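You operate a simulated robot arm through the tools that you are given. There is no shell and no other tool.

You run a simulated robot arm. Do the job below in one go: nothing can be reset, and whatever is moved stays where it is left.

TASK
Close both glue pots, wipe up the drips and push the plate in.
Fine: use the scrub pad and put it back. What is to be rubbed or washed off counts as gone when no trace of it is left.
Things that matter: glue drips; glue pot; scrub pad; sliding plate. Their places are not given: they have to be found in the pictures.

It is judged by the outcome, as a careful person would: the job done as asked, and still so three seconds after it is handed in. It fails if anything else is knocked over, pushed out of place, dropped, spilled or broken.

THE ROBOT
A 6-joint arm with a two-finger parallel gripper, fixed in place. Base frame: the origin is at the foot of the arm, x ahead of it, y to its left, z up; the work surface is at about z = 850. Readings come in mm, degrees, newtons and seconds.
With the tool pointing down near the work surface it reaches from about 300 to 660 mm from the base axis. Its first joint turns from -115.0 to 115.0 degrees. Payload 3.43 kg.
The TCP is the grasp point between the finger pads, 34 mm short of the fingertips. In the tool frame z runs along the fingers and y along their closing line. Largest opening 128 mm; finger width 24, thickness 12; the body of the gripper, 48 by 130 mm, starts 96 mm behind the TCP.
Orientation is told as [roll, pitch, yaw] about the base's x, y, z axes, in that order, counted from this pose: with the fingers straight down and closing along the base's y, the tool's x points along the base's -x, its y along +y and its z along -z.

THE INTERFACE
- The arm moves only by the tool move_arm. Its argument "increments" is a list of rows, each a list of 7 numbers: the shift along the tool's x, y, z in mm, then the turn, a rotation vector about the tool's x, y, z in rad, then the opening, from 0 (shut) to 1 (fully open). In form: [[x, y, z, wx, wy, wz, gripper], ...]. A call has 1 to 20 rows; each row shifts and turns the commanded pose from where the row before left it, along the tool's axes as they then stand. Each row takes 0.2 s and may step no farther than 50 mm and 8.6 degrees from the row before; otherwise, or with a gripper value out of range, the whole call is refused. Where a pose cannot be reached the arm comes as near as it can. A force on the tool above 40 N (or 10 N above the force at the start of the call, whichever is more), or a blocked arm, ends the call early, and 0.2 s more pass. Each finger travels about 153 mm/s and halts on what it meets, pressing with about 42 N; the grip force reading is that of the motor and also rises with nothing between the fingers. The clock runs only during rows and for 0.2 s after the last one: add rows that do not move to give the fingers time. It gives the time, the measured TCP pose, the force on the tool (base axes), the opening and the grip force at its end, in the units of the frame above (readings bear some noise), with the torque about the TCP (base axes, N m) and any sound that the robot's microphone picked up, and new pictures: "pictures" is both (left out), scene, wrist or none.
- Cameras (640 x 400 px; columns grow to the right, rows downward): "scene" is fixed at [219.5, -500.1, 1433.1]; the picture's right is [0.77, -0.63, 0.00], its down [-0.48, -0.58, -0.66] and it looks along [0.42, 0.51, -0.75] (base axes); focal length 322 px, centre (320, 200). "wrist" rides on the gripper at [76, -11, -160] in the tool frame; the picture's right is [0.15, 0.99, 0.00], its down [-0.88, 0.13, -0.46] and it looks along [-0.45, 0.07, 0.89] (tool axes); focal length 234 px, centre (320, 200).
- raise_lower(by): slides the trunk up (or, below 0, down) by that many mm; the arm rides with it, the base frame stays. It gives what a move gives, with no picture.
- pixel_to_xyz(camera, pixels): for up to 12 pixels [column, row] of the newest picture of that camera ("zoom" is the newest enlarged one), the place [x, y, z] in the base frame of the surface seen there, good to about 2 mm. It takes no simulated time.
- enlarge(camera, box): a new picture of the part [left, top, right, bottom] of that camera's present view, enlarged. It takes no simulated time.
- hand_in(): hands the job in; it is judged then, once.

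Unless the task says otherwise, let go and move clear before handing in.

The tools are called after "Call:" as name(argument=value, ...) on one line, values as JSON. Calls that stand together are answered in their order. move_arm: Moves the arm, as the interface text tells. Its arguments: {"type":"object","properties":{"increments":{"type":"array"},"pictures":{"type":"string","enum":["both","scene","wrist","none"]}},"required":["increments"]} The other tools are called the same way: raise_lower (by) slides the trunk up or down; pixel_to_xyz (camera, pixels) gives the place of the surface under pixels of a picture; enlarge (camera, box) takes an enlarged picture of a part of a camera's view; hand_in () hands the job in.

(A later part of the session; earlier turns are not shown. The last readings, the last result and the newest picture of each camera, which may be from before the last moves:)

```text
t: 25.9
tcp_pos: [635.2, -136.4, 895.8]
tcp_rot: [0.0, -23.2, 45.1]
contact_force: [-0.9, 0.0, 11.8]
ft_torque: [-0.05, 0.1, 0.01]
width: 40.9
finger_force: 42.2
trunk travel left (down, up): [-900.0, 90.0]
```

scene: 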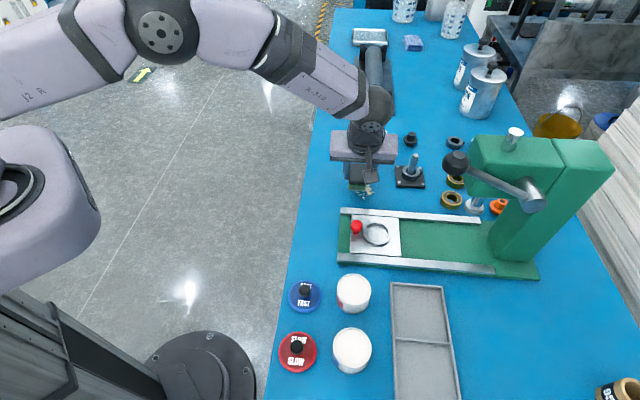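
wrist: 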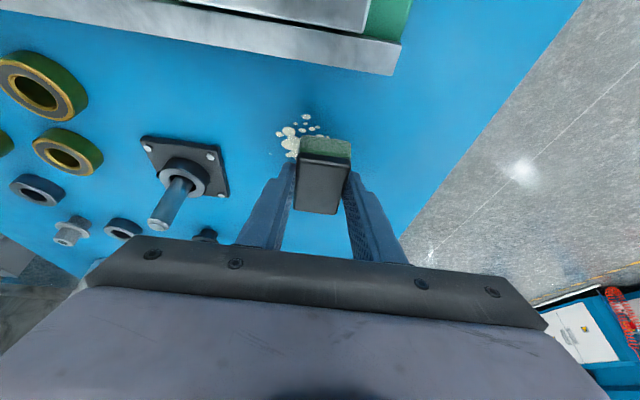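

Pressing at about 12 N now. I'll stroke across the drips toward the far side and back.

Call:
move_arm(increments=[[0, -13, 0, 0, 0, 0, 0.15], [0, -13, 0, 0, 0, 0, 0.15], [0, -13, 0, 0, 0, 0, 0.15], [0, -13, 0, 0, 0, 0, 0.15], [0, 13, 0, 0, 0, 0, 0.15], [0, 13, 0, 0, 0, 0, 0.15], [0, 13, 0, 0, 0, 0, 0.15], [0, 13, 0, 0, 0, 0, 0.15], [0, 13, 0, 0, 0, 0, 0.15], [0, 0, 0, 0, 0, 0, 0.15]], pictures="both")

```text
t: 28.1
tcp_pos: [626.1, -127.5, 896.0]
tcp_rot: [-0.1, -23.2, 45.0]
contact_force: [5.8, -5.6, 15.7]
ft_torque: [-0.08, -0.25, -0.05]
width: 40.9
finger_force: 42.1
trunk travel left (down, up): [-900.0, 90.0]
```

scene: 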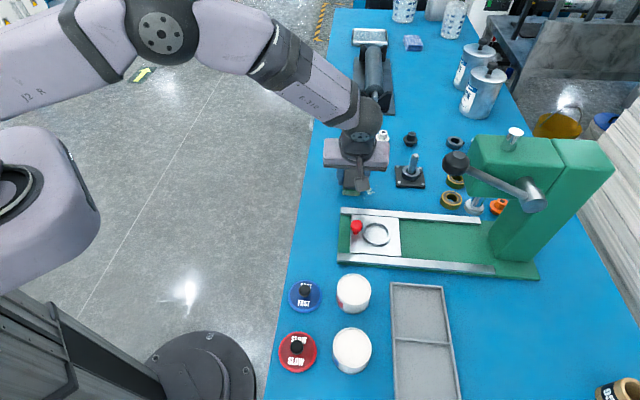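
wrist: 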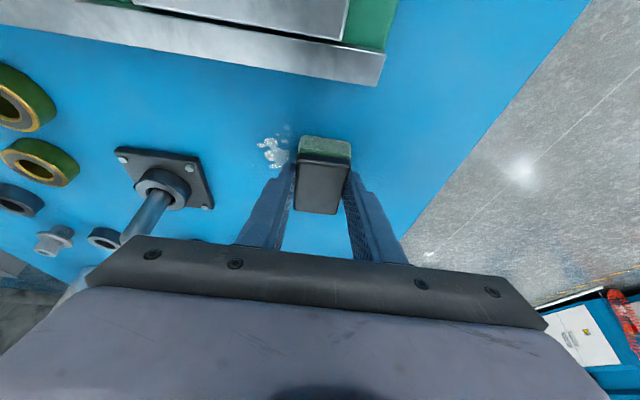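

The drips are already fading at (270,150) in the wrist picture. I'll keep stroking, shifted a little toward the press to cover that side too.

Call:
move_arm(increments=[[12.9, 0, -5.5, 0, 0, 0, 0.15], [0, -13, 0, 0, 0, 0, 0.15], [0, -13, 0, 0, 0, 0, 0.15], [0, -13, 0, 0, 0, 0, 0.15], [0, -13, 0, 0, 0, 0, 0.15], [0, -13, 0, 0, 0, 0, 0.15], [0, 13, 0, 0, 0, 0, 0.15], [0, 13, 0, 0, 0, 0, 0.15], [0, 13, 0, 0, 0, 0, 0.15], [0, 13, 0, 0, 0, 0, 0.15], [0, 13, 0, 0, 0, 0, 0.15], [0, 0, 0, 0, 0, 0, 0.15]], pictures="wrist")

Call:
enlarge(camera="wrist", box=[220, 100, 380, 200])

```text
t: 30.7
tcp_pos: [615.4, -137.0, 895.0]
tcp_rot: [0.0, -23.3, 45.1]
contact_force: [5.5, -4.5, 15.3]
ft_torque: [-0.16, -0.3, -0.03]
width: 40.9
finger_force: 41.5
trunk travel left (down, up): [-900.0, 90.0]
```

wrist: 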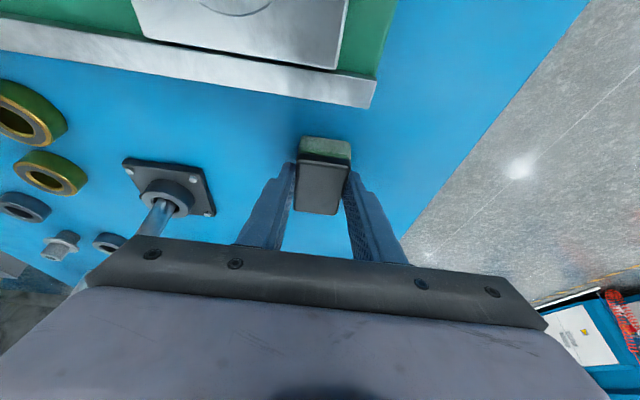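

```text
4.00 times, centred on (300, 150) of wrist
```

zoom: 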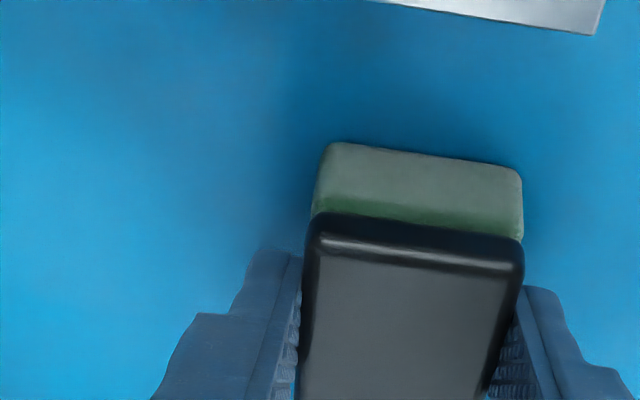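

The visible surface looks clean. I'll do one more set of strokes shifted to the far side (including the outlying speck), then lift and inspect.

Call:
move_arm(increments=[[-10.1, 0, 4.3, 0, 0, 0, 0.15], [-10.1, 0, 4.3, 0, 0, 0, 0.15], [0, -13, 0, 0, 0, 0, 0.15], [0, -13, 0, 0, 0, 0, 0.15], [0, -13, 0, 0, 0, 0, 0.15], [0, -13, 0, 0, 0, 0, 0.15], [0, -13, 0, 0, 0, 0, 0.15], [0, -4, 0, 0, 0, 0, 0.15], [0, 4, 0, 0, 0, 0, 0.15], [0, 13, 0, 0, 0, 0, 0.15], [0, 13, 0, 0, 0, 0, 0.15], [0, 13, 0, 0, 0, 0, 0.15], [0, 13, 0, 0, 0, 0, 0.15], [0, 13, 0, 0, 0, 0, 0.15], [0, 0, 0, 0, 0, 0, 0.15]], pictures="wrist")

```text
t: 32.3
tcp_pos: [675.0, -165.3, 895.2]
tcp_rot: [0.6, -23.4, 44.7]
contact_force: [-3.9, 0.1, 10.1]
ft_torque: [-0.22, 0.16, -0.09]
width: 41.0
finger_force: 41.8
trunk travel left (down, up): [-900.0, 90.0]
stopped in row 7: the force on the tool passed its limit at 61 N (the readings are from after the stop); the commanded pose is now the measured one
```

wrist: 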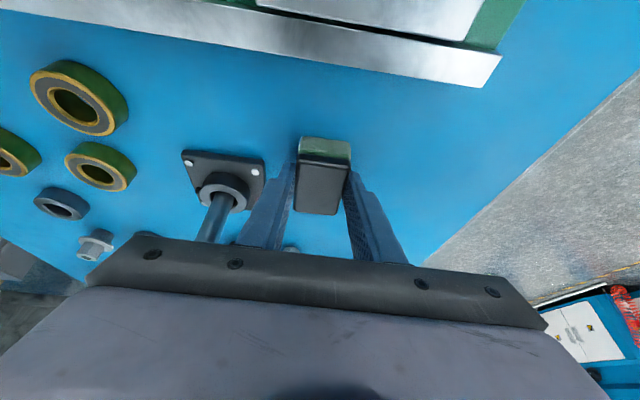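

The call stopped in row 7 on a 61 N spike at TCP (675,-165). I'll lift the pad straight up and check whether anything was touched.

Call:
move_arm(increments=[[-3.9, 0, -9.2, 0, 0, 0, 0.15], [-7.8, 0, -18.4, 0, 0, 0, 0.15], [0, 0, 0, 0, 0, 0, 0.15]], pictures="both")

Call:
enlarge(camera="scene", box=[320, 120, 480, 220])

```text
t: 33.1
tcp_pos: [675.2, -163.6, 924.1]
tcp_rot: [0.9, -23.2, 44.7]
contact_force: [-0.5, 0.5, -0.7]
ft_torque: [0.0, -0.01, 0.04]
width: 41.1
finger_force: 42.4
trunk travel left (down, up): [-900.0, 90.0]
```

scene: 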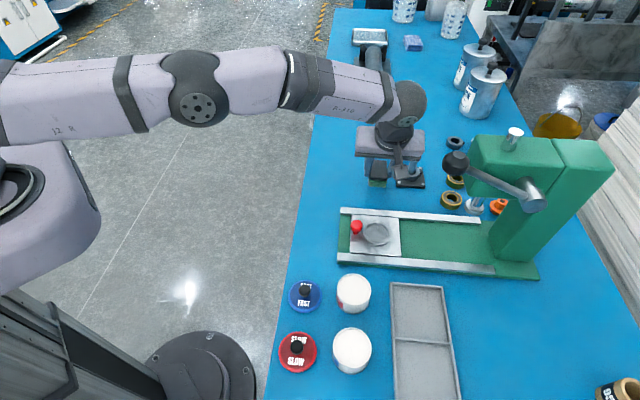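
wrist: 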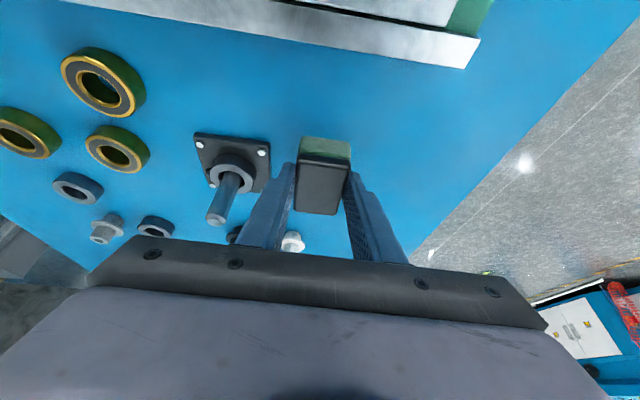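

```text
4.00 times, centred on (400, 170) of scene
```

zoom: 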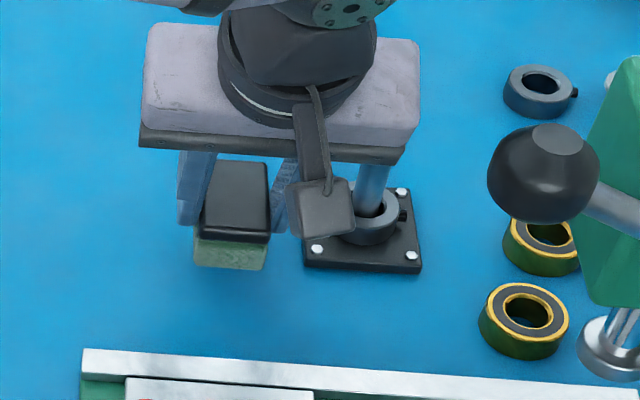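

Nothing was disturbed – the stud base bolts are at the same pixels as before; the arm is simply nearly straight there. I'll pull back inward and up to see the wiped area.

Call:
move_arm(increments=[[12, 14, -8, 0, 0, 0, 0.15], [12, 14, -8, 0, 0, 0, 0.15], [12, 14, -8, 0, 0, 0, 0.15], [0, 0, 0, 0, 0, 0, 0.15]], pictures="both")

Call:
enlarge(camera="scene", box=[335, 155, 415, 215])

```text
t: 34.1
tcp_pos: [614.9, -164.7, 930.5]
tcp_rot: [0.8, -23.2, 44.7]
contact_force: [0.6, -0.1, -1.1]
ft_torque: [0.0, 0.0, 0.03]
width: 41.0
finger_force: 41.9
trunk travel left (down, up): [-900.0, 90.0]
```

scene: 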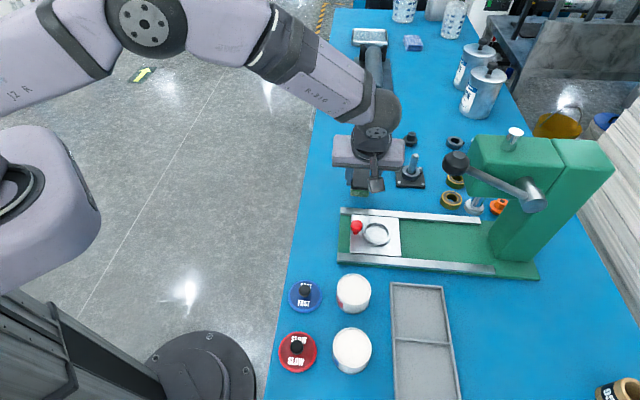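
wrist: 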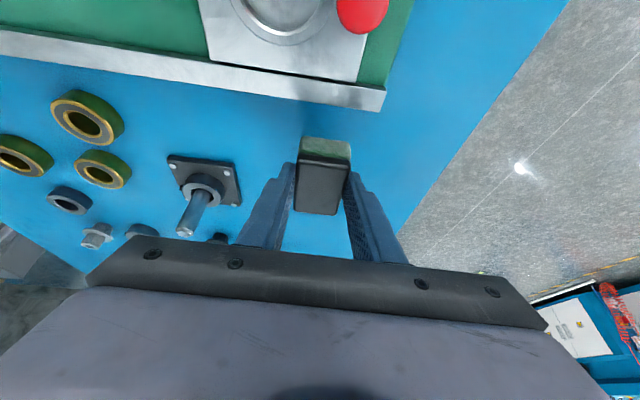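

```text
6.67 times, centred on (375, 185) of scene
```

zoom: 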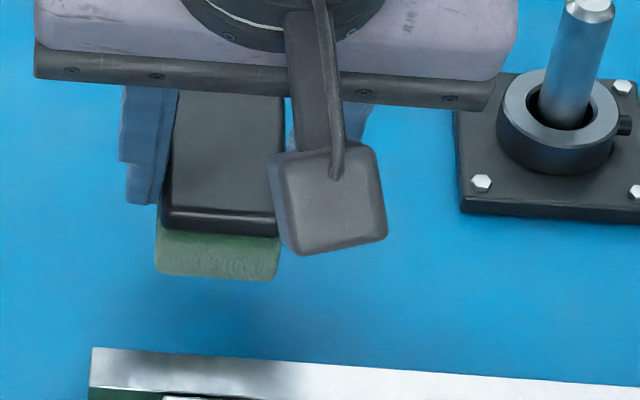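

Inward motion tracks fine. I'll carry the pad toward its home spot, up high, so the drip area can be seen.

Call:
move_arm(increments=[[-38.1, 10.3, 5.4, 0, 0, 0, 0.15], [-38.1, 10.3, 5.4, 0, 0, 0, 0.15], [-38.1, 10.3, 5.4, 0, 0, 0, 0.15], [0, 0, 0, 0, 0, 0, 0.15]], pictures="both")

Call:
enlarge(camera="scene", box=[335, 155, 415, 215])

Call:
enlarge(camera="wrist", box=[230, 0, 410, 120])

```text
t: 35.1
tcp_pos: [670.9, -65.4, 962.2]
tcp_rot: [0.8, -23.3, 44.7]
contact_force: [0.6, 0.8, -0.3]
ft_torque: [0.01, 0.01, -0.02]
width: 41.0
finger_force: 42.3
trunk travel left (down, up): [-900.0, 90.0]
```

scene: 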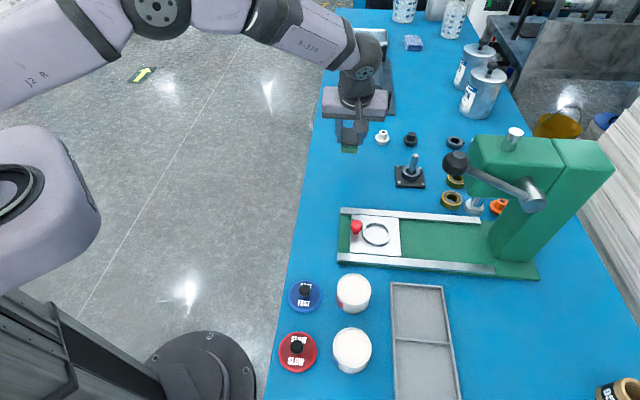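
wrist: 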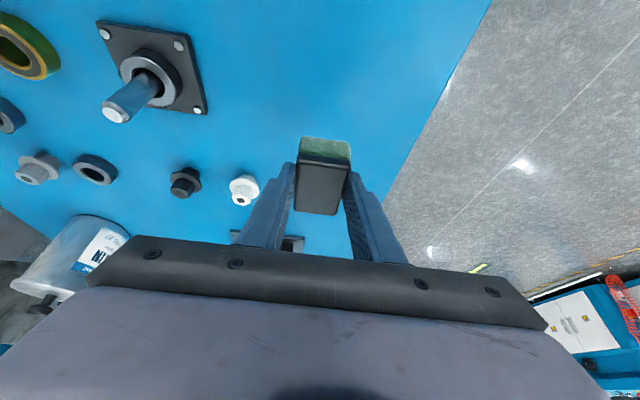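

```text
6.67 times, centred on (375, 185) of scene
```

zoom: 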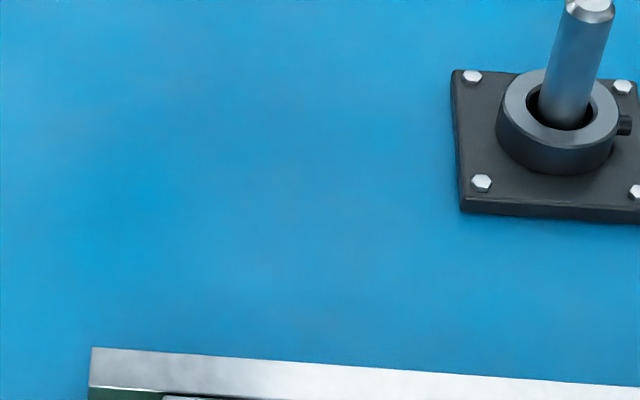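

```text
3.33 times, centred on (320, 60) of wrist
```

zoom: 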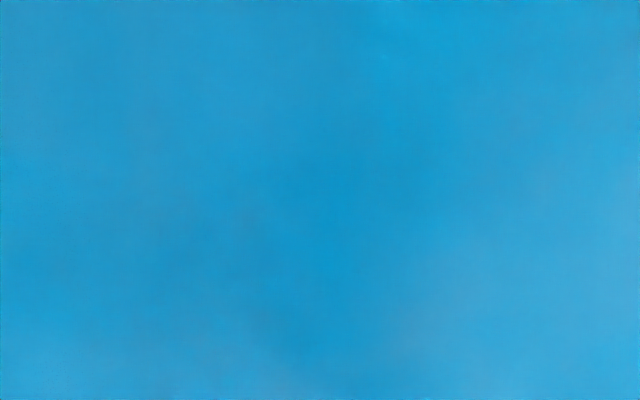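

The drip area looks clean. I'll zoom in tighter to make sure no faint trace remains.

Call:
enlarge(camera="scene", box=[345, 175, 385, 200])

Call:
enlarge(camera="scene", box=[350, 165, 400, 197])

```text
16.00 times, centred on (365, 188) of scene
```

zoom: 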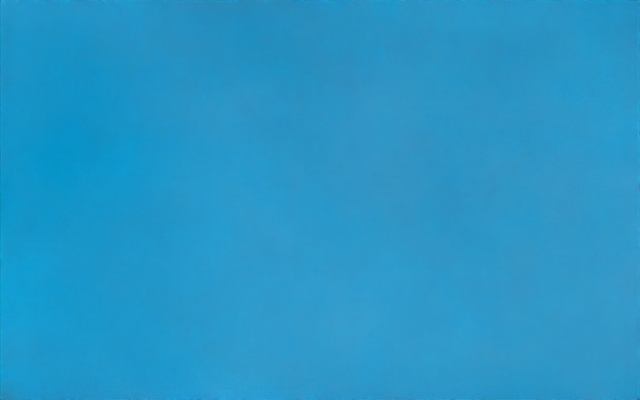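

```text
12.50 times, centred on (375, 181) of scene
```

zoom: 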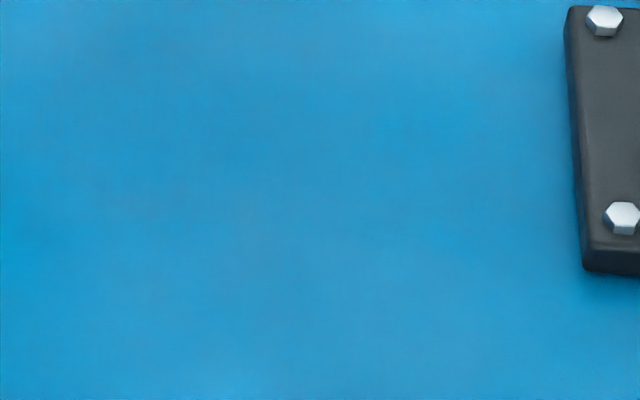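

No trace is visible. As insurance I'll straighten the small roll error and make one more light pass over the area within comfortable reach.

Call:
move_arm(increments=[[0, 0, 0, 0.0081, 0, -0.0056, 0.15], [30.7, -4.8, 4, 0, 0, 0, 0.15], [30.7, -4.8, 4, 0, 0, 0, 0.15], [30.7, -4.8, 4, 0, 0, 0, 0.15], [3.3, 0, 7.8, 0, 0, 0, 0.15], [3.3, 0, 7.8, 0, 0, 0, 0.15], [0, 0, 0, 0, 0, 0, 0.15]], pictures="none")

```text
t: 36.7
tcp_pos: [625.8, -131.2, 897.6]
tcp_rot: [0.2, -23.1, 45.1]
contact_force: [0.6, 0.6, -0.8]
ft_torque: [-0.01, 0.02, 0.01]
width: 40.8
finger_force: 41.7
trunk travel left (down, up): [-900.0, 90.0]
```

Now pressing down gently again.

Call:
move_arm(increments=[[0.6, 0, 1.4, 0, 0, 0, 0.15], [0.5, 0, 1.2, 0, 0, 0, 0.15], [0, 0, 0, 0, 0, 0, 0.15]], pictures="none")

```text
t: 37.5
tcp_pos: [626.1, -130.5, 896.0]
tcp_rot: [0.2, -23.3, 45.1]
contact_force: [-0.5, 0.1, 1.5]
ft_torque: [-0.04, -0.02, 0.04]
width: 41.0
finger_force: 42.2
trunk travel left (down, up): [-900.0, 90.0]
```

Call:
move_arm(increments=[[0.5, 0, 1.1, 0, 0, 0, 0.15], [0, 0, 0, 0, 0, 0, 0.15]], pictures="none")

```text
t: 38.1
tcp_pos: [626.0, -131.2, 895.9]
tcp_rot: [0.0, -23.3, 45.1]
contact_force: [-0.5, 0.5, 8.7]
ft_torque: [-0.12, 0.11, 0.01]
width: 41.0
finger_force: 42.2
trunk travel left (down, up): [-900.0, 90.0]
```

The pad presses with about 9 N. Stroking across and back within safe reach, with a small shift between strokes.

Call:
move_arm(increments=[[0, -13, 0, 0, 0, 0, 0.15], [0, -13, 0, 0, 0, 0, 0.15], [0, -13, 0, 0, 0, 0, 0.15], [0, -13, 0, 0, 0, 0, 0.15], [0, 13, 0, 0, 0, 0, 0.15], [0, 13, 0, 0, 0, 0, 0.15], [0, 13, 0, 0, 0, 0, 0.15], [0, 13, 0, 0, 0, 0, 0.15], [9.2, 0, -3.9, 0, 0, 0, 0.15], [0, -13, 0, 0, 0, 0, 0.15], [0, -13, 0, 0, 0, 0, 0.15], [0, -13, 0, 0, 0, 0, 0.15], [0, -13, 0, 0, 0, 0, 0.15], [0, 13, 0, 0, 0, 0, 0.15], [0, 13, 0, 0, 0, 0, 0.15], [0, 13, 0, 0, 0, 0, 0.15], [0, 13, 0, 0, 0, 0, 0.15], [0, 0, 0, 0, 0, 0, 0.15]], pictures="none")

```text
t: 41.9
tcp_pos: [617.8, -138.7, 896.1]
tcp_rot: [0.1, -23.4, 45.2]
contact_force: [5.0, -4.7, 15.6]
ft_torque: [-0.13, -0.21, -0.06]
width: 40.8
finger_force: 42.2
trunk travel left (down, up): [-900.0, 90.0]
```

Extra passes done. Lifting and carrying the pad back over its home position.

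Call:
move_arm(increments=[[-5.9, 0, -13.8, 0, 0, 0, 0.15], [-5.9, 0, -13.8, 0, 0, 0, 0.15], [-31.3, 0.3, 13.3, 0, 0, 0, 0.15], [-31.3, 0.3, 13.3, 0, 0, 0, 0.15], [-31.3, 0.3, 13.3, 0, 0, 0, 0.15], [0, 0, 0, 0, 0, 0, 0.15]], pictures="both")

```text
t: 43.3
tcp_pos: [689.6, -66.6, 924.4]
tcp_rot: [0.3, -23.3, 44.9]
contact_force: [-1.1, -0.1, -0.1]
ft_torque: [0.0, 0.01, -0.02]
width: 41.0
finger_force: 42.1
trunk travel left (down, up): [-900.0, 90.0]
```

scene: 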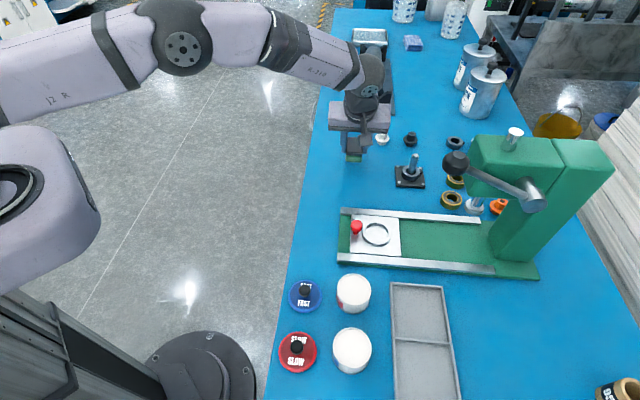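
wrist: 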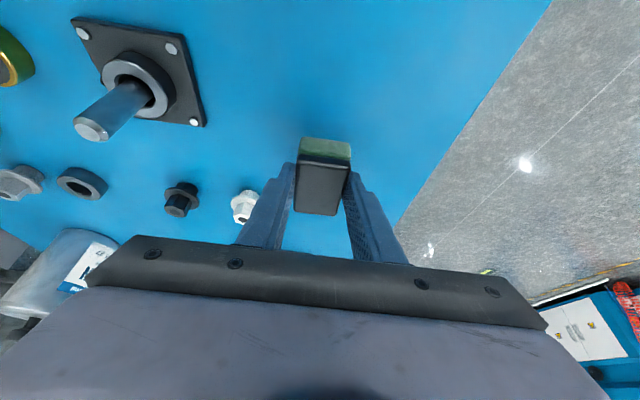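

The pad is over its home spot (within 1 mm). Lowering it to the table.

Call:
move_arm(increments=[[5.3, 0.3, 12.4, 0, 0, 0, 0.15], [5.3, 0.3, 12.4, 0, 0, 0, 0.15], [0.5, 0, 1.1, 0, 0, 0, 0.15], [0, 0, 0, 0, 0, 0, 0.15]], pictures="none")

```text
t: 44.3
tcp_pos: [689.5, -64.4, 896.6]
tcp_rot: [0.2, -23.3, 45.1]
contact_force: [0.0, 0.0, -0.1]
ft_torque: [0.01, 0.01, 0.02]
width: 40.9
finger_force: 41.9
trunk travel left (down, up): [-900.0, 90.0]
```

Nearly in contact. A last fraction of a millimetre down, then release gently.

Call:
move_arm(increments=[[0.3, 0, 0.7, 0, 0, 0, 0.15], [0, 0, 0, 0, 0, 0, 0.15], [0, 0, 0, 0, 0, 0, 0.36], [0, 0, 0, 0, 0, 0, 0.42], [0, 0, 0, 0, 0, 0, 0.55], [0, 0, 0, 0, 0, 0, 0.55]], pictures="wrist")

```text
t: 45.7
tcp_pos: [690.1, -64.9, 894.7]
tcp_rot: [0.2, -23.2, 45.1]
contact_force: [0.4, -0.1, -0.2]
ft_torque: [-0.01, -0.03, 0.02]
width: 70.5
finger_force: 0.0
trunk travel left (down, up): [-900.0, 90.0]
```

wrist: 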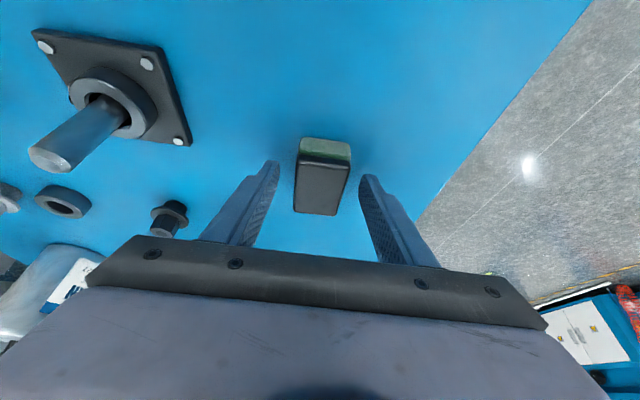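

The pad is released. I'll retreat along the fingers and check the pad and the wiped spot.

Call:
move_arm(increments=[[0, 0, -20, 0, 0, 0, 0.55], [0, 0, -40, 0, 0, 0, 0.55], [0, 0, -45, 0, 0, 0, 0.55], [0, 0, -45, 0, 0, 0, 0.55], [0, 0, 0, 0, 0, 0, 0.55]], pictures="both")

Call:
enlarge(camera="wrist", box=[230, 0, 430, 150])

```text
t: 46.9
tcp_pos: [649.3, -106.0, 1033.0]
tcp_rot: [0.2, -23.2, 45.1]
contact_force: [-0.2, -0.4, 0.1]
ft_torque: [0.01, 0.01, -0.03]
width: 70.4
finger_force: 0.0
trunk travel left (down, up): [-900.0, 90.0]
```

scene: 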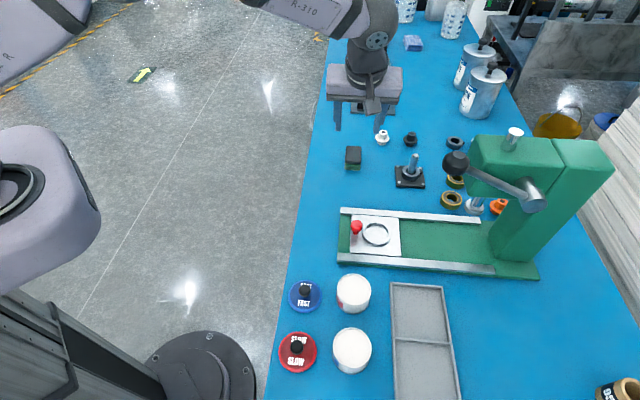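
wrist: 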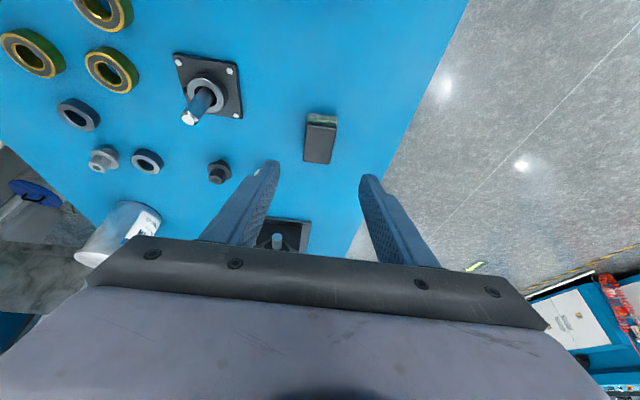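

```text
2.67 times, centred on (330, 75) of wrist
```

zoom: 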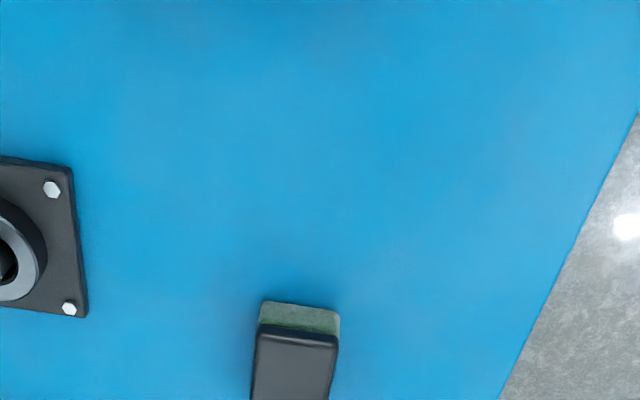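

The pad is back where it was (scene pixel (353,158)) and the drips are gone. Now I'll draw the arm inward, set the tool upright and turn it to yaw −45° for the lids.

Call:
move_arm(increments=[[24.4, 26.5, -10.4, 0, 0, 0, 0.55], [24.4, 26.5, -10.4, 0, 0, 0, 0.55], [24.4, 26.5, -10.4, 0, 0, 0, 0.55], [24.4, 26.5, -10.4, 0, 0, 0, 0.55], [0, 0, 0, 0, 0.135, 0, 0.55], [0, 0, 0, 0, 0.135, 0, 0.55], [0, 0, 0, 0, 0.135, 0, 0.55], [0, 0, 0, 0, 0, 0, 0.55]], pictures="none")

Call:
move_arm(increments=[[0, 0, 0, 0, 0, 0.131, 0.45], [0, 0, 0, 0, 0, 0.131, 0.45], [0, 0, 0, 0, 0, 0.131, 0.45], [0, 0, 0, 0, 0, 0.131, 0.45], [0, 0, 0, 0, 0, 0.131, 0.45], [0, 0, 0, 0, 0, 0.131, 0.45], [0, 0, 0, 0, 0, 0.131, 0.45], [0, 0, 0, 0, 0, 0.131, 0.45], [0, 0, 0, 0, 0, 0.131, 0.45], [0, 0, 0, 0, 0, 0.131, 0.45], [0, 0, 0, 0, 0, 0.131, 0.45], [0, 0, 0, 0, 0, 0.131, 0.45], [0, 0, 0, 0, 0, 0, 0.45]], pictures="both")

```text
t: 48.7
tcp_pos: [497.0, -107.8, 1032.6]
tcp_rot: [0.3, -0.1, 45.0]
contact_force: [0.0, -0.1, -0.3]
ft_torque: [-0.05, 0.03, 0.0]
width: 70.5
finger_force: 0.0
trunk travel left (down, up): [-900.0, 90.0]
```

```text
t: 51.5
tcp_pos: [498.7, -108.1, 1032.8]
tcp_rot: [0.0, 0.2, -45.1]
contact_force: [0.5, -0.5, -0.1]
ft_torque: [0.0, -0.01, -0.02]
width: 57.6
finger_force: 0.0
trunk travel left (down, up): [-900.0, 90.0]
```

scene: 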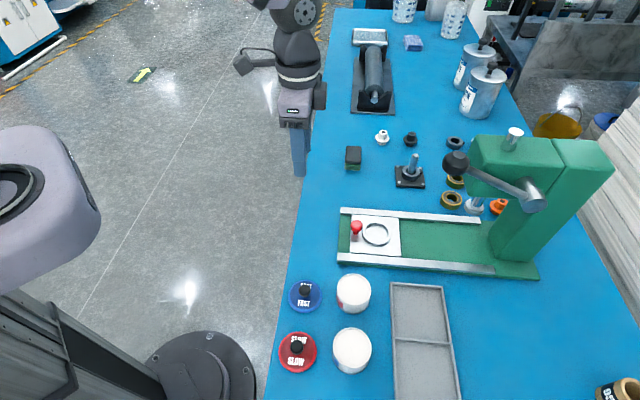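
wrist: 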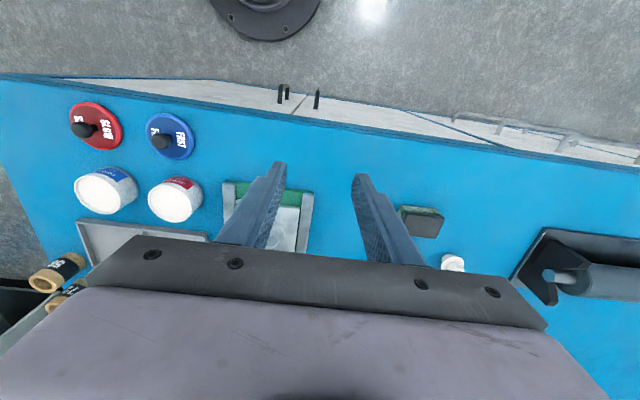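

I'll move along the bench front to above the lids and look at the pots' labels from the front.

Call:
move_arm(increments=[[0, -42, 5, 0, 0, 0, 0.45], [0, -42, 5, 0, 0, 0, 0.45], [0, -42, 5, 0, 0, 0, 0.45], [0, -42, 5, 0, 0, 0, 0.45], [0, -42, 5, 0, 0, 0, 0.45], [0, -42, 5, 0, 0, 0, 0.45], [0, 0, 0, 0, 0, 0, 0.45]], pictures="both")

Call:
enlarge(camera="wrist", box=[180, 80, 420, 230])

```text
t: 53.1
tcp_pos: [320.1, -284.7, 1003.7]
tcp_rot: [0.0, 0.2, -44.9]
contact_force: [0.2, -0.4, 0.5]
ft_torque: [0.03, 0.05, 0.0]
width: 57.5
finger_force: 0.1
trunk travel left (down, up): [-900.0, 90.0]
```

scene: 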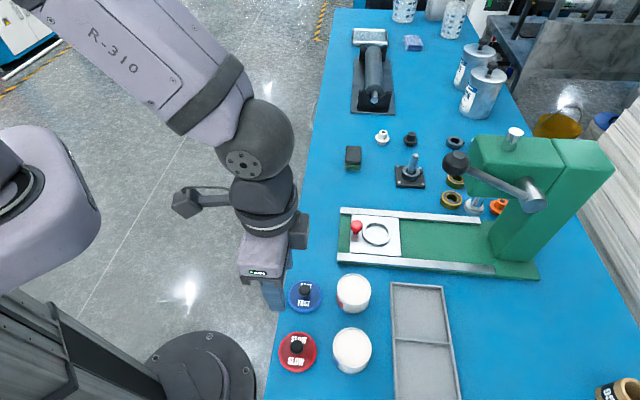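
wrist: 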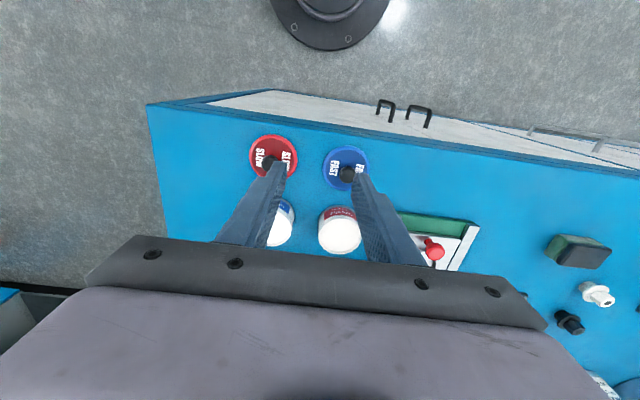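

```text
2.67 times, centred on (300, 155) of wrist
```

zoom: 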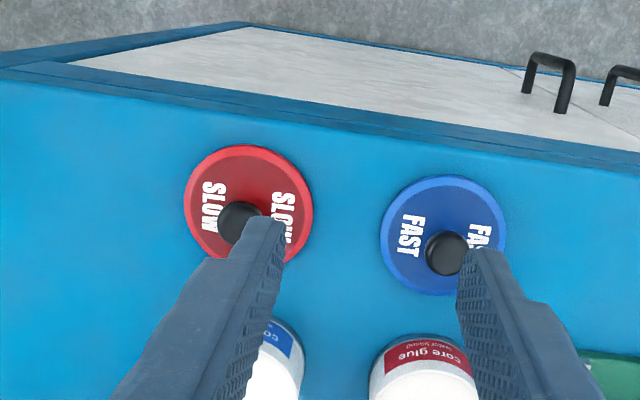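

The label reads "core glue" with a smaller line; I'll zoom in to see whether the small print names the lid.

Call:
enlarge(camera="wrist", box=[315, 200, 365, 232])

Call:
enlarge(camera="wrist", box=[265, 190, 305, 220])

```text
12.50 times, centred on (340, 216) of wrist
```

zoom: 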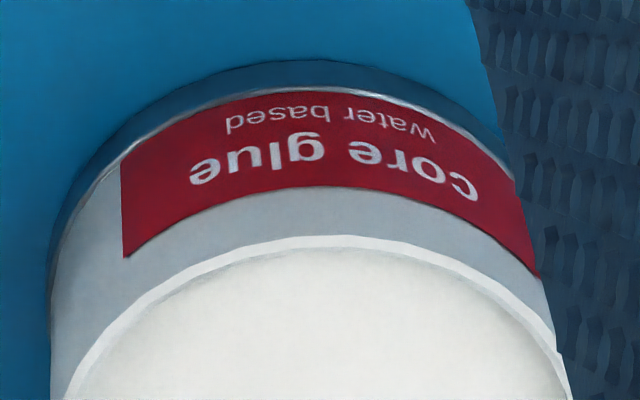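

```text
13.33 times, centred on (285, 205) of wrist
```

zoom: 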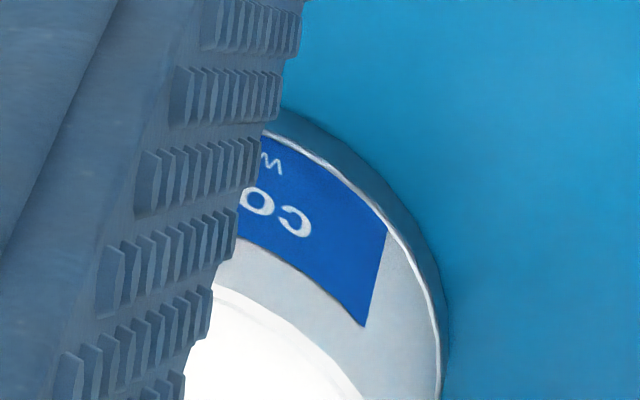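

Both labels say "core glue, water based", differing only in colour, so blue lid goes on the blue-labelled pot and red lid on the red-labelled pot. Now measuring the lids and pots accurately.

Call:
enlarge(camera="wrist", box=[240, 125, 380, 213])

Call:
pixel_to_xyz(camera="zoom", pixels=[[495, 225], [490, 210], [485, 100], [385, 190], [585, 190], [130, 180], [135, 50], [45, 140], [222, 125], [478, 235], [123, 160], [270, 330]])

```text
4.55 times, centred on (310, 169) of wrist
```

zoom: 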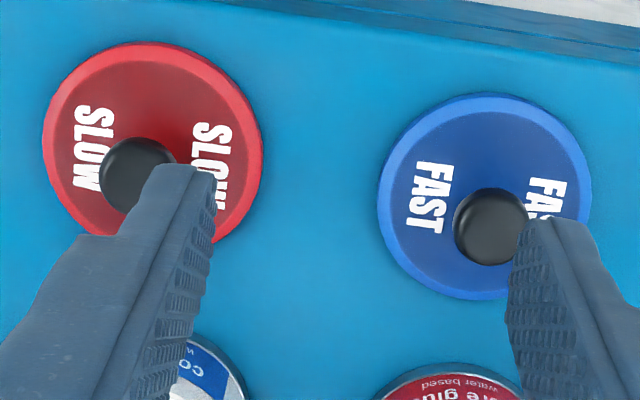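

```text
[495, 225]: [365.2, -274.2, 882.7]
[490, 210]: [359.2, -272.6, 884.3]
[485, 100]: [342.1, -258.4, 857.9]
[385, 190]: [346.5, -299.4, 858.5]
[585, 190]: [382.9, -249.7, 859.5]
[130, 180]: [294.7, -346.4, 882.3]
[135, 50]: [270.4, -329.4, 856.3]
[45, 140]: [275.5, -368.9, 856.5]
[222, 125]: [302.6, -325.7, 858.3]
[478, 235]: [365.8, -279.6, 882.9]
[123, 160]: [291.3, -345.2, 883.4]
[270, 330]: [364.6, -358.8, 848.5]
```

I'll move above the blue lid's knob at about (366,-277) and confirm alignment from there.

Call:
move_arm(increments=[[-9, 12.6, 21.2, 0, 0, 0, 0.45], [-9, 12.6, 21.2, 0, 0, 0, 0.45], [-9, 12.6, 21.2, 0, 0, 0, 0.45], [0, 0, 0, 0, 0, 0, 0.45]], pictures="both")

Call:
enlarge(camera="wrist", box=[220, 90, 420, 215])

```text
t: 54.1
tcp_pos: [366.2, -277.2, 939.0]
tcp_rot: [0.1, 0.1, -45.0]
contact_force: [0.4, -0.4, -0.3]
ft_torque: [0.03, -0.02, 0.02]
width: 57.4
finger_force: 0.0
trunk travel left (down, up): [-900.0, 90.0]
```

scene: 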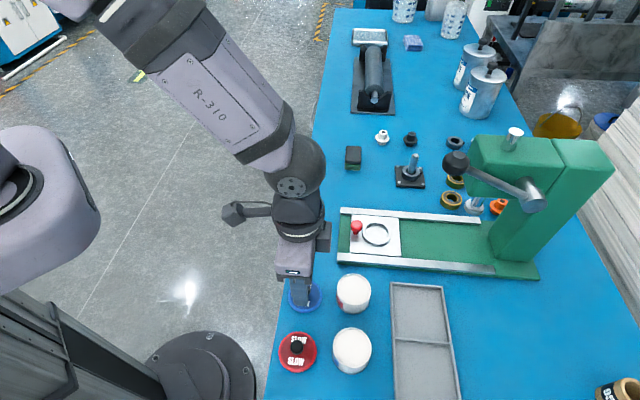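
wrist: 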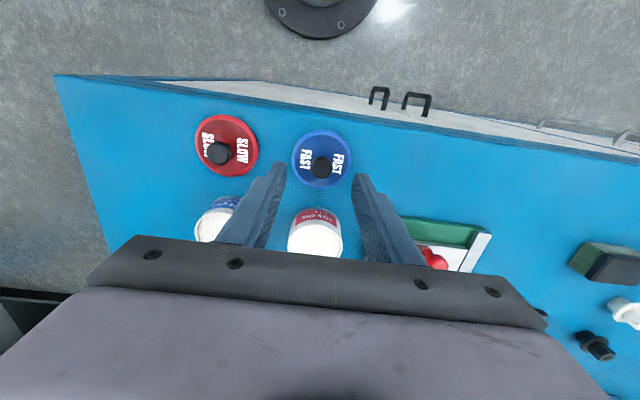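

```text
3.20 times, centred on (320, 152) of wrist
```

zoom: 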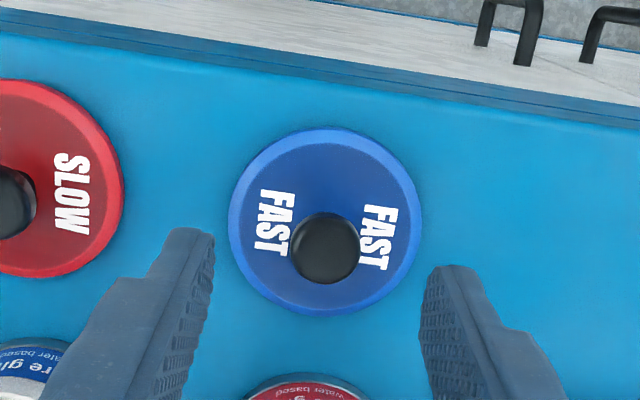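

Call:
pixel_to_xyz(camera="zoom", pixels=[[234, 220], [417, 222], [325, 133], [328, 311], [327, 248], [300, 248], [354, 248], [327, 222], [327, 275], [8, 200], [119, 190], [30, 272]])

```text
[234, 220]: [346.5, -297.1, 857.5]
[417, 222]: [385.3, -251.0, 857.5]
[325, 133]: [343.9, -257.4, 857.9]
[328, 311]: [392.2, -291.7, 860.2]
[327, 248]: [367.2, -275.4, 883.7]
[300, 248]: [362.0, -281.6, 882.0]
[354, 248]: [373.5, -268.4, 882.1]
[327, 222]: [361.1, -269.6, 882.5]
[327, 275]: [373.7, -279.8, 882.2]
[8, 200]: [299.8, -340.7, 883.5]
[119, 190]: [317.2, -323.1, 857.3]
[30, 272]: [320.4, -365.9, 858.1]
```

The knob centre is at (367.3,-274.8). I'll make the small correction, descend with fingertips beside the knob, and close.

Call:
move_arm(increments=[[0.9, 2.5, 12, 0, 0, 0, 0.45], [0, 0, 15, 0, 0, 0, 0.45], [0, 0, 15, 0, 0, 0, 0.45], [0, 0, 0, 0, 0, 0, 0.45]], pictures="wrist")

```text
t: 55.1
tcp_pos: [365.4, -274.7, 896.6]
tcp_rot: [0.1, 0.1, -45.0]
contact_force: [0.5, 0.0, -0.4]
ft_torque: [-0.01, 0.02, -0.01]
width: 57.5
finger_force: 0.2
trunk travel left (down, up): [-900.0, 90.0]
```

wrist: 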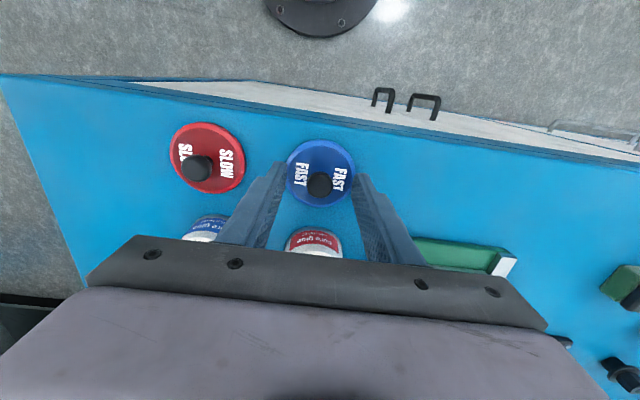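

Aligned. Closing on the blue knob.

Call:
move_arm(increments=[[-1, 0, 0, 0, 0, 0, 0.3], [0, 0, 0, 0, 0, 0, 0.2], [0, 0, 0, 0, 0, 0, 0.08], [0, 0, 0, 0, 0, 0, 0.05], [0, 0, 0, 0, 0, 0, 0.05]], pictures="wrist")

```text
t: 56.3
tcp_pos: [367.4, -275.2, 897.3]
tcp_rot: [-0.1, 0.2, -45.0]
contact_force: [-0.3, 0.2, 0.1]
ft_torque: [-0.03, -0.06, -0.01]
width: 18.7
finger_force: 42.9
trunk travel left (down, up): [-900.0, 90.0]
```

wrist: 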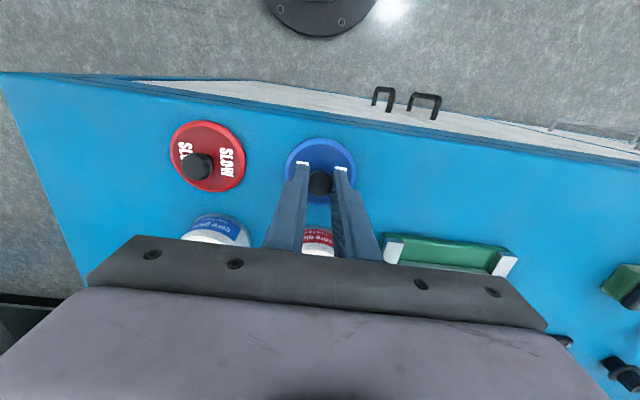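

Gripped at 18.7 mm. Lifting the blue lid.

Call:
move_arm(increments=[[0, 0, -10, 0, 0, 0, 0.05], [0, 0, -25, 0, 0, 0, 0.05], [0, 0, -30, 0, 0, 0, 0.05], [0, 0, 0, 0, 0, 0, 0.05]], pictures="both")

```text
t: 57.3
tcp_pos: [367.3, -276.6, 962.9]
tcp_rot: [0.0, 0.2, -45.0]
contact_force: [-0.6, 0.6, -0.2]
ft_torque: [0.04, 0.02, -0.03]
width: 18.4
finger_force: 42.1
trunk travel left (down, up): [-900.0, 90.0]
```

scene: 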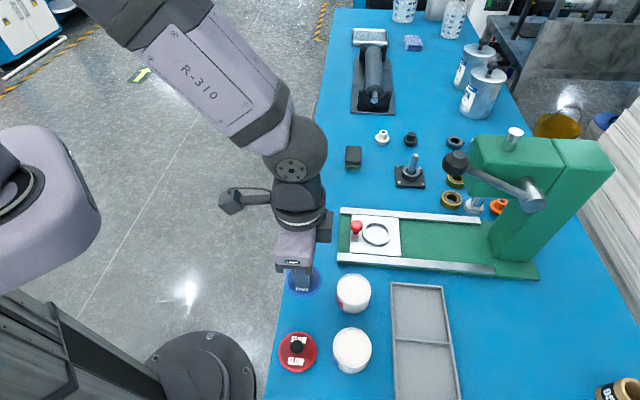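
wrist: 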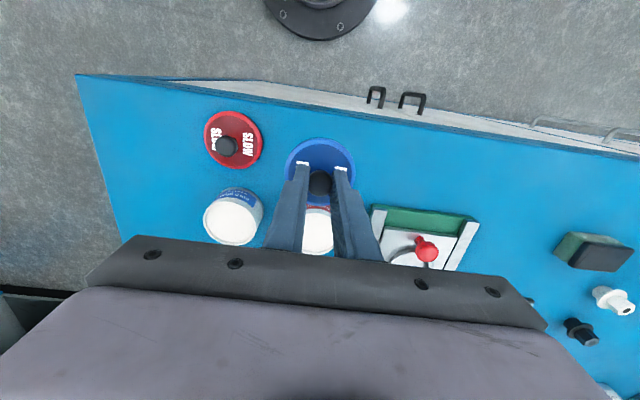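

The lid is up and level. The blue-labelled pot is fully visible at (233,218); I'll measure its rim.

Call:
enlarge(camera="wrist", box=[190, 175, 280, 255])

```text
5.00 times, centred on (235, 215) of wrist
```

zoom: 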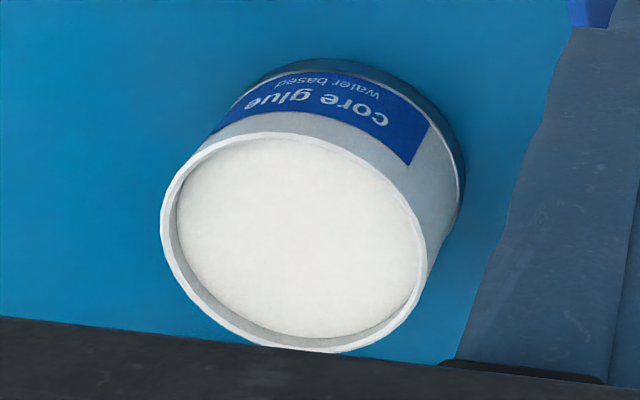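

Call:
pixel_to_xyz(camera="zoom", pixels=[[168, 225], [422, 262], [262, 137], [325, 346], [186, 290], [395, 322], [198, 160], [385, 187], [340, 150], [240, 333], [300, 240], [250, 220]])

```text
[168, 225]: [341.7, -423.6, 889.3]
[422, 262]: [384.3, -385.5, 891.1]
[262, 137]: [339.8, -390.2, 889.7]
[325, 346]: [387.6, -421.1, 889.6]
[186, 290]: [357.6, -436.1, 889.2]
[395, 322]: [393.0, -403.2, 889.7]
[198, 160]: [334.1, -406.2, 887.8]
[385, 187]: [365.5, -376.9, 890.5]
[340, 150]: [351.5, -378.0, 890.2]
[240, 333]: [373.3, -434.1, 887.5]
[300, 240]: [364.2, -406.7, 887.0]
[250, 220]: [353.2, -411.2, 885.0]
```

The blue-labelled pot's rim centre is about (363.2,-405.8) at z≈889.5. Carrying the lid above it.

Call:
move_arm(increments=[[-22.1, -23.5, 0, 0, 0, 0, 0.05], [-22.1, -23.6, 0, 0, 0, 0, 0.05], [-22.1, -23.5, 0, 0, 0, 0, 0.05], [-22.1, -23.6, 0, 0, 0, 0, 0.05], [0, 0, 0, 0, 0, 0, 0.05]], pictures="both")

Call:
enlarge(camera="scene", box=[310, 300, 400, 380])

```text
t: 58.5
tcp_pos: [363.9, -405.2, 963.1]
tcp_rot: [0.1, 0.2, -45.0]
contact_force: [-0.5, 0.8, -0.5]
ft_torque: [-0.04, 0.0, 0.0]
width: 18.4
finger_force: 42.0
trunk travel left (down, up): [-900.0, 90.0]
```

scene: 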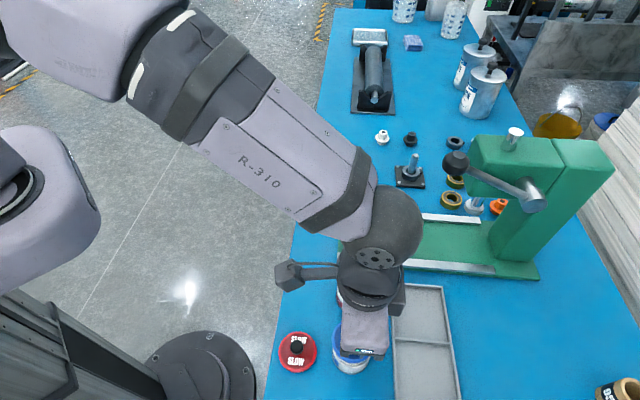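
wrist: 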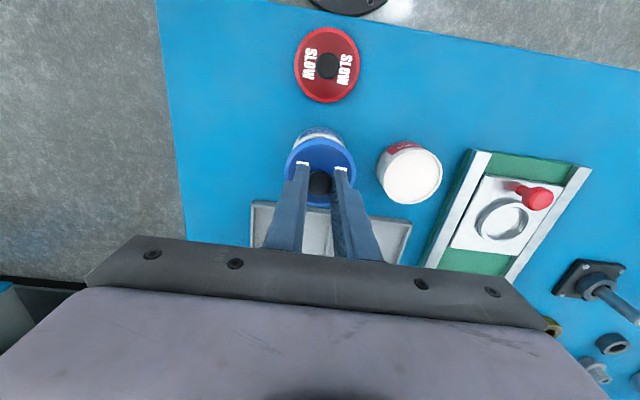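

```text
5.00 times, centred on (355, 340) of scene
```

zoom: 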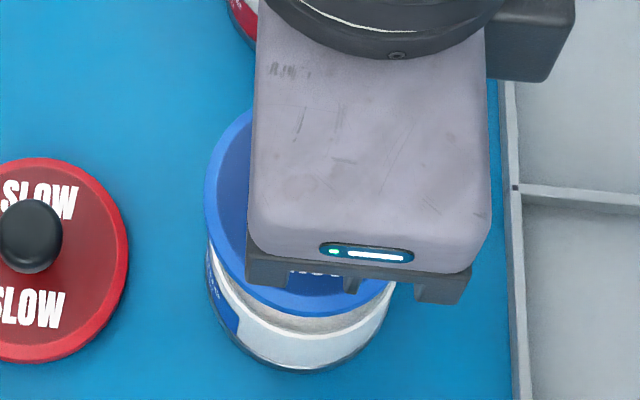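

Lid is above the pot. Lowering to just above the rim and checking alignment.

Call:
move_arm(increments=[[0, 0, 11, 0, 0, 0, 0.05], [0, 0, 11, 0, 0, 0, 0.05], [0, 0, 0, 0, 0, 0, 0.05]], pictures="both")

Call:
enlarge(camera="scene", box=[325, 315, 385, 380])

Call:
enlarge(camera="wrist", box=[270, 110, 380, 220])

```text
t: 59.3
tcp_pos: [364.1, -405.0, 940.7]
tcp_rot: [0.0, 0.2, -45.1]
contact_force: [1.1, -0.8, -0.8]
ft_torque: [0.03, 0.01, -0.02]
width: 18.6
finger_force: 41.9
trunk travel left (down, up): [-900.0, 90.0]
```

scene: 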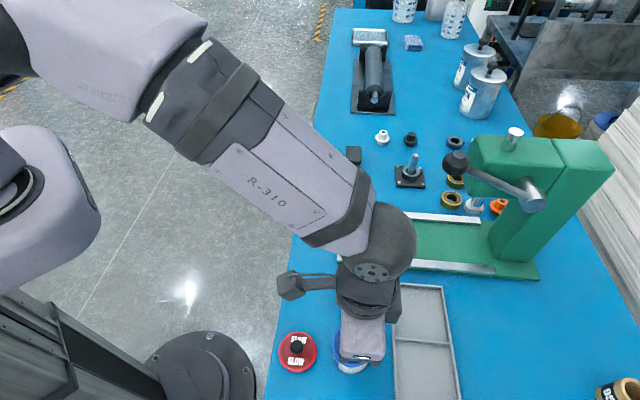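
wrist: 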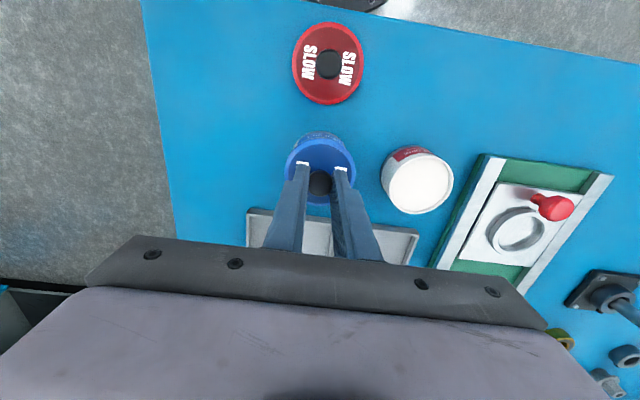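

```text
6.15 times, centred on (355, 348) of scene
```

zoom: 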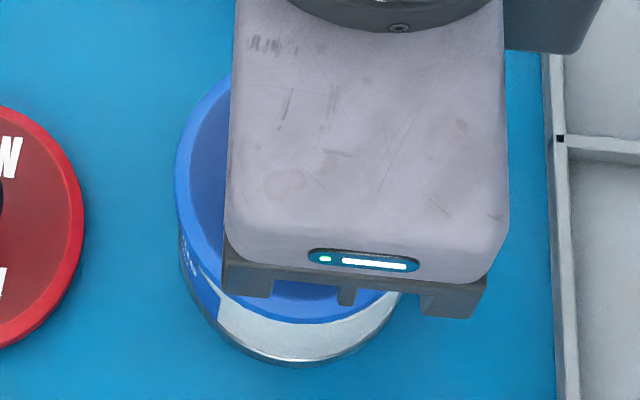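

```text
3.64 times, centred on (325, 165) of wrist
```

zoom: 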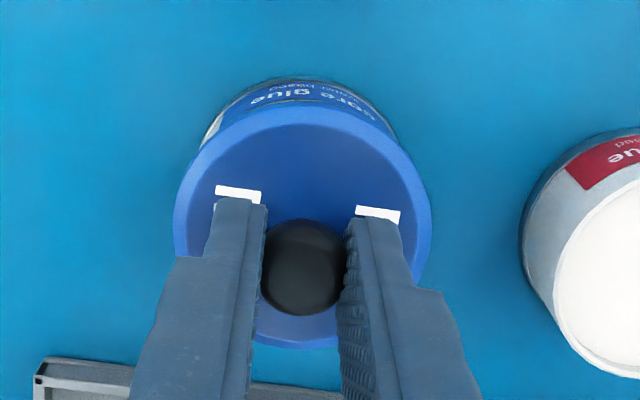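

The lid looks concentric with the pot. Lowering in small steps while watching the force.

Call:
move_arm(increments=[[0, -0.7, 1.5, 0, 0, 0, 0.05], [0, 0, 1.5, 0, 0, 0, 0.05], [0, 0, 1.0, 0, 0, 0, 0.05], [0, 0, 0, 0, 0, 0, 0.05]], pictures="none")

```text
t: 60.3
tcp_pos: [362.3, -405.0, 936.3]
tcp_rot: [0.0, 0.1, -44.9]
contact_force: [-0.2, 1.5, 10.5]
ft_torque: [0.14, 0.16, 0.03]
width: 18.6
finger_force: 41.9
trunk travel left (down, up): [-900.0, 90.0]
```

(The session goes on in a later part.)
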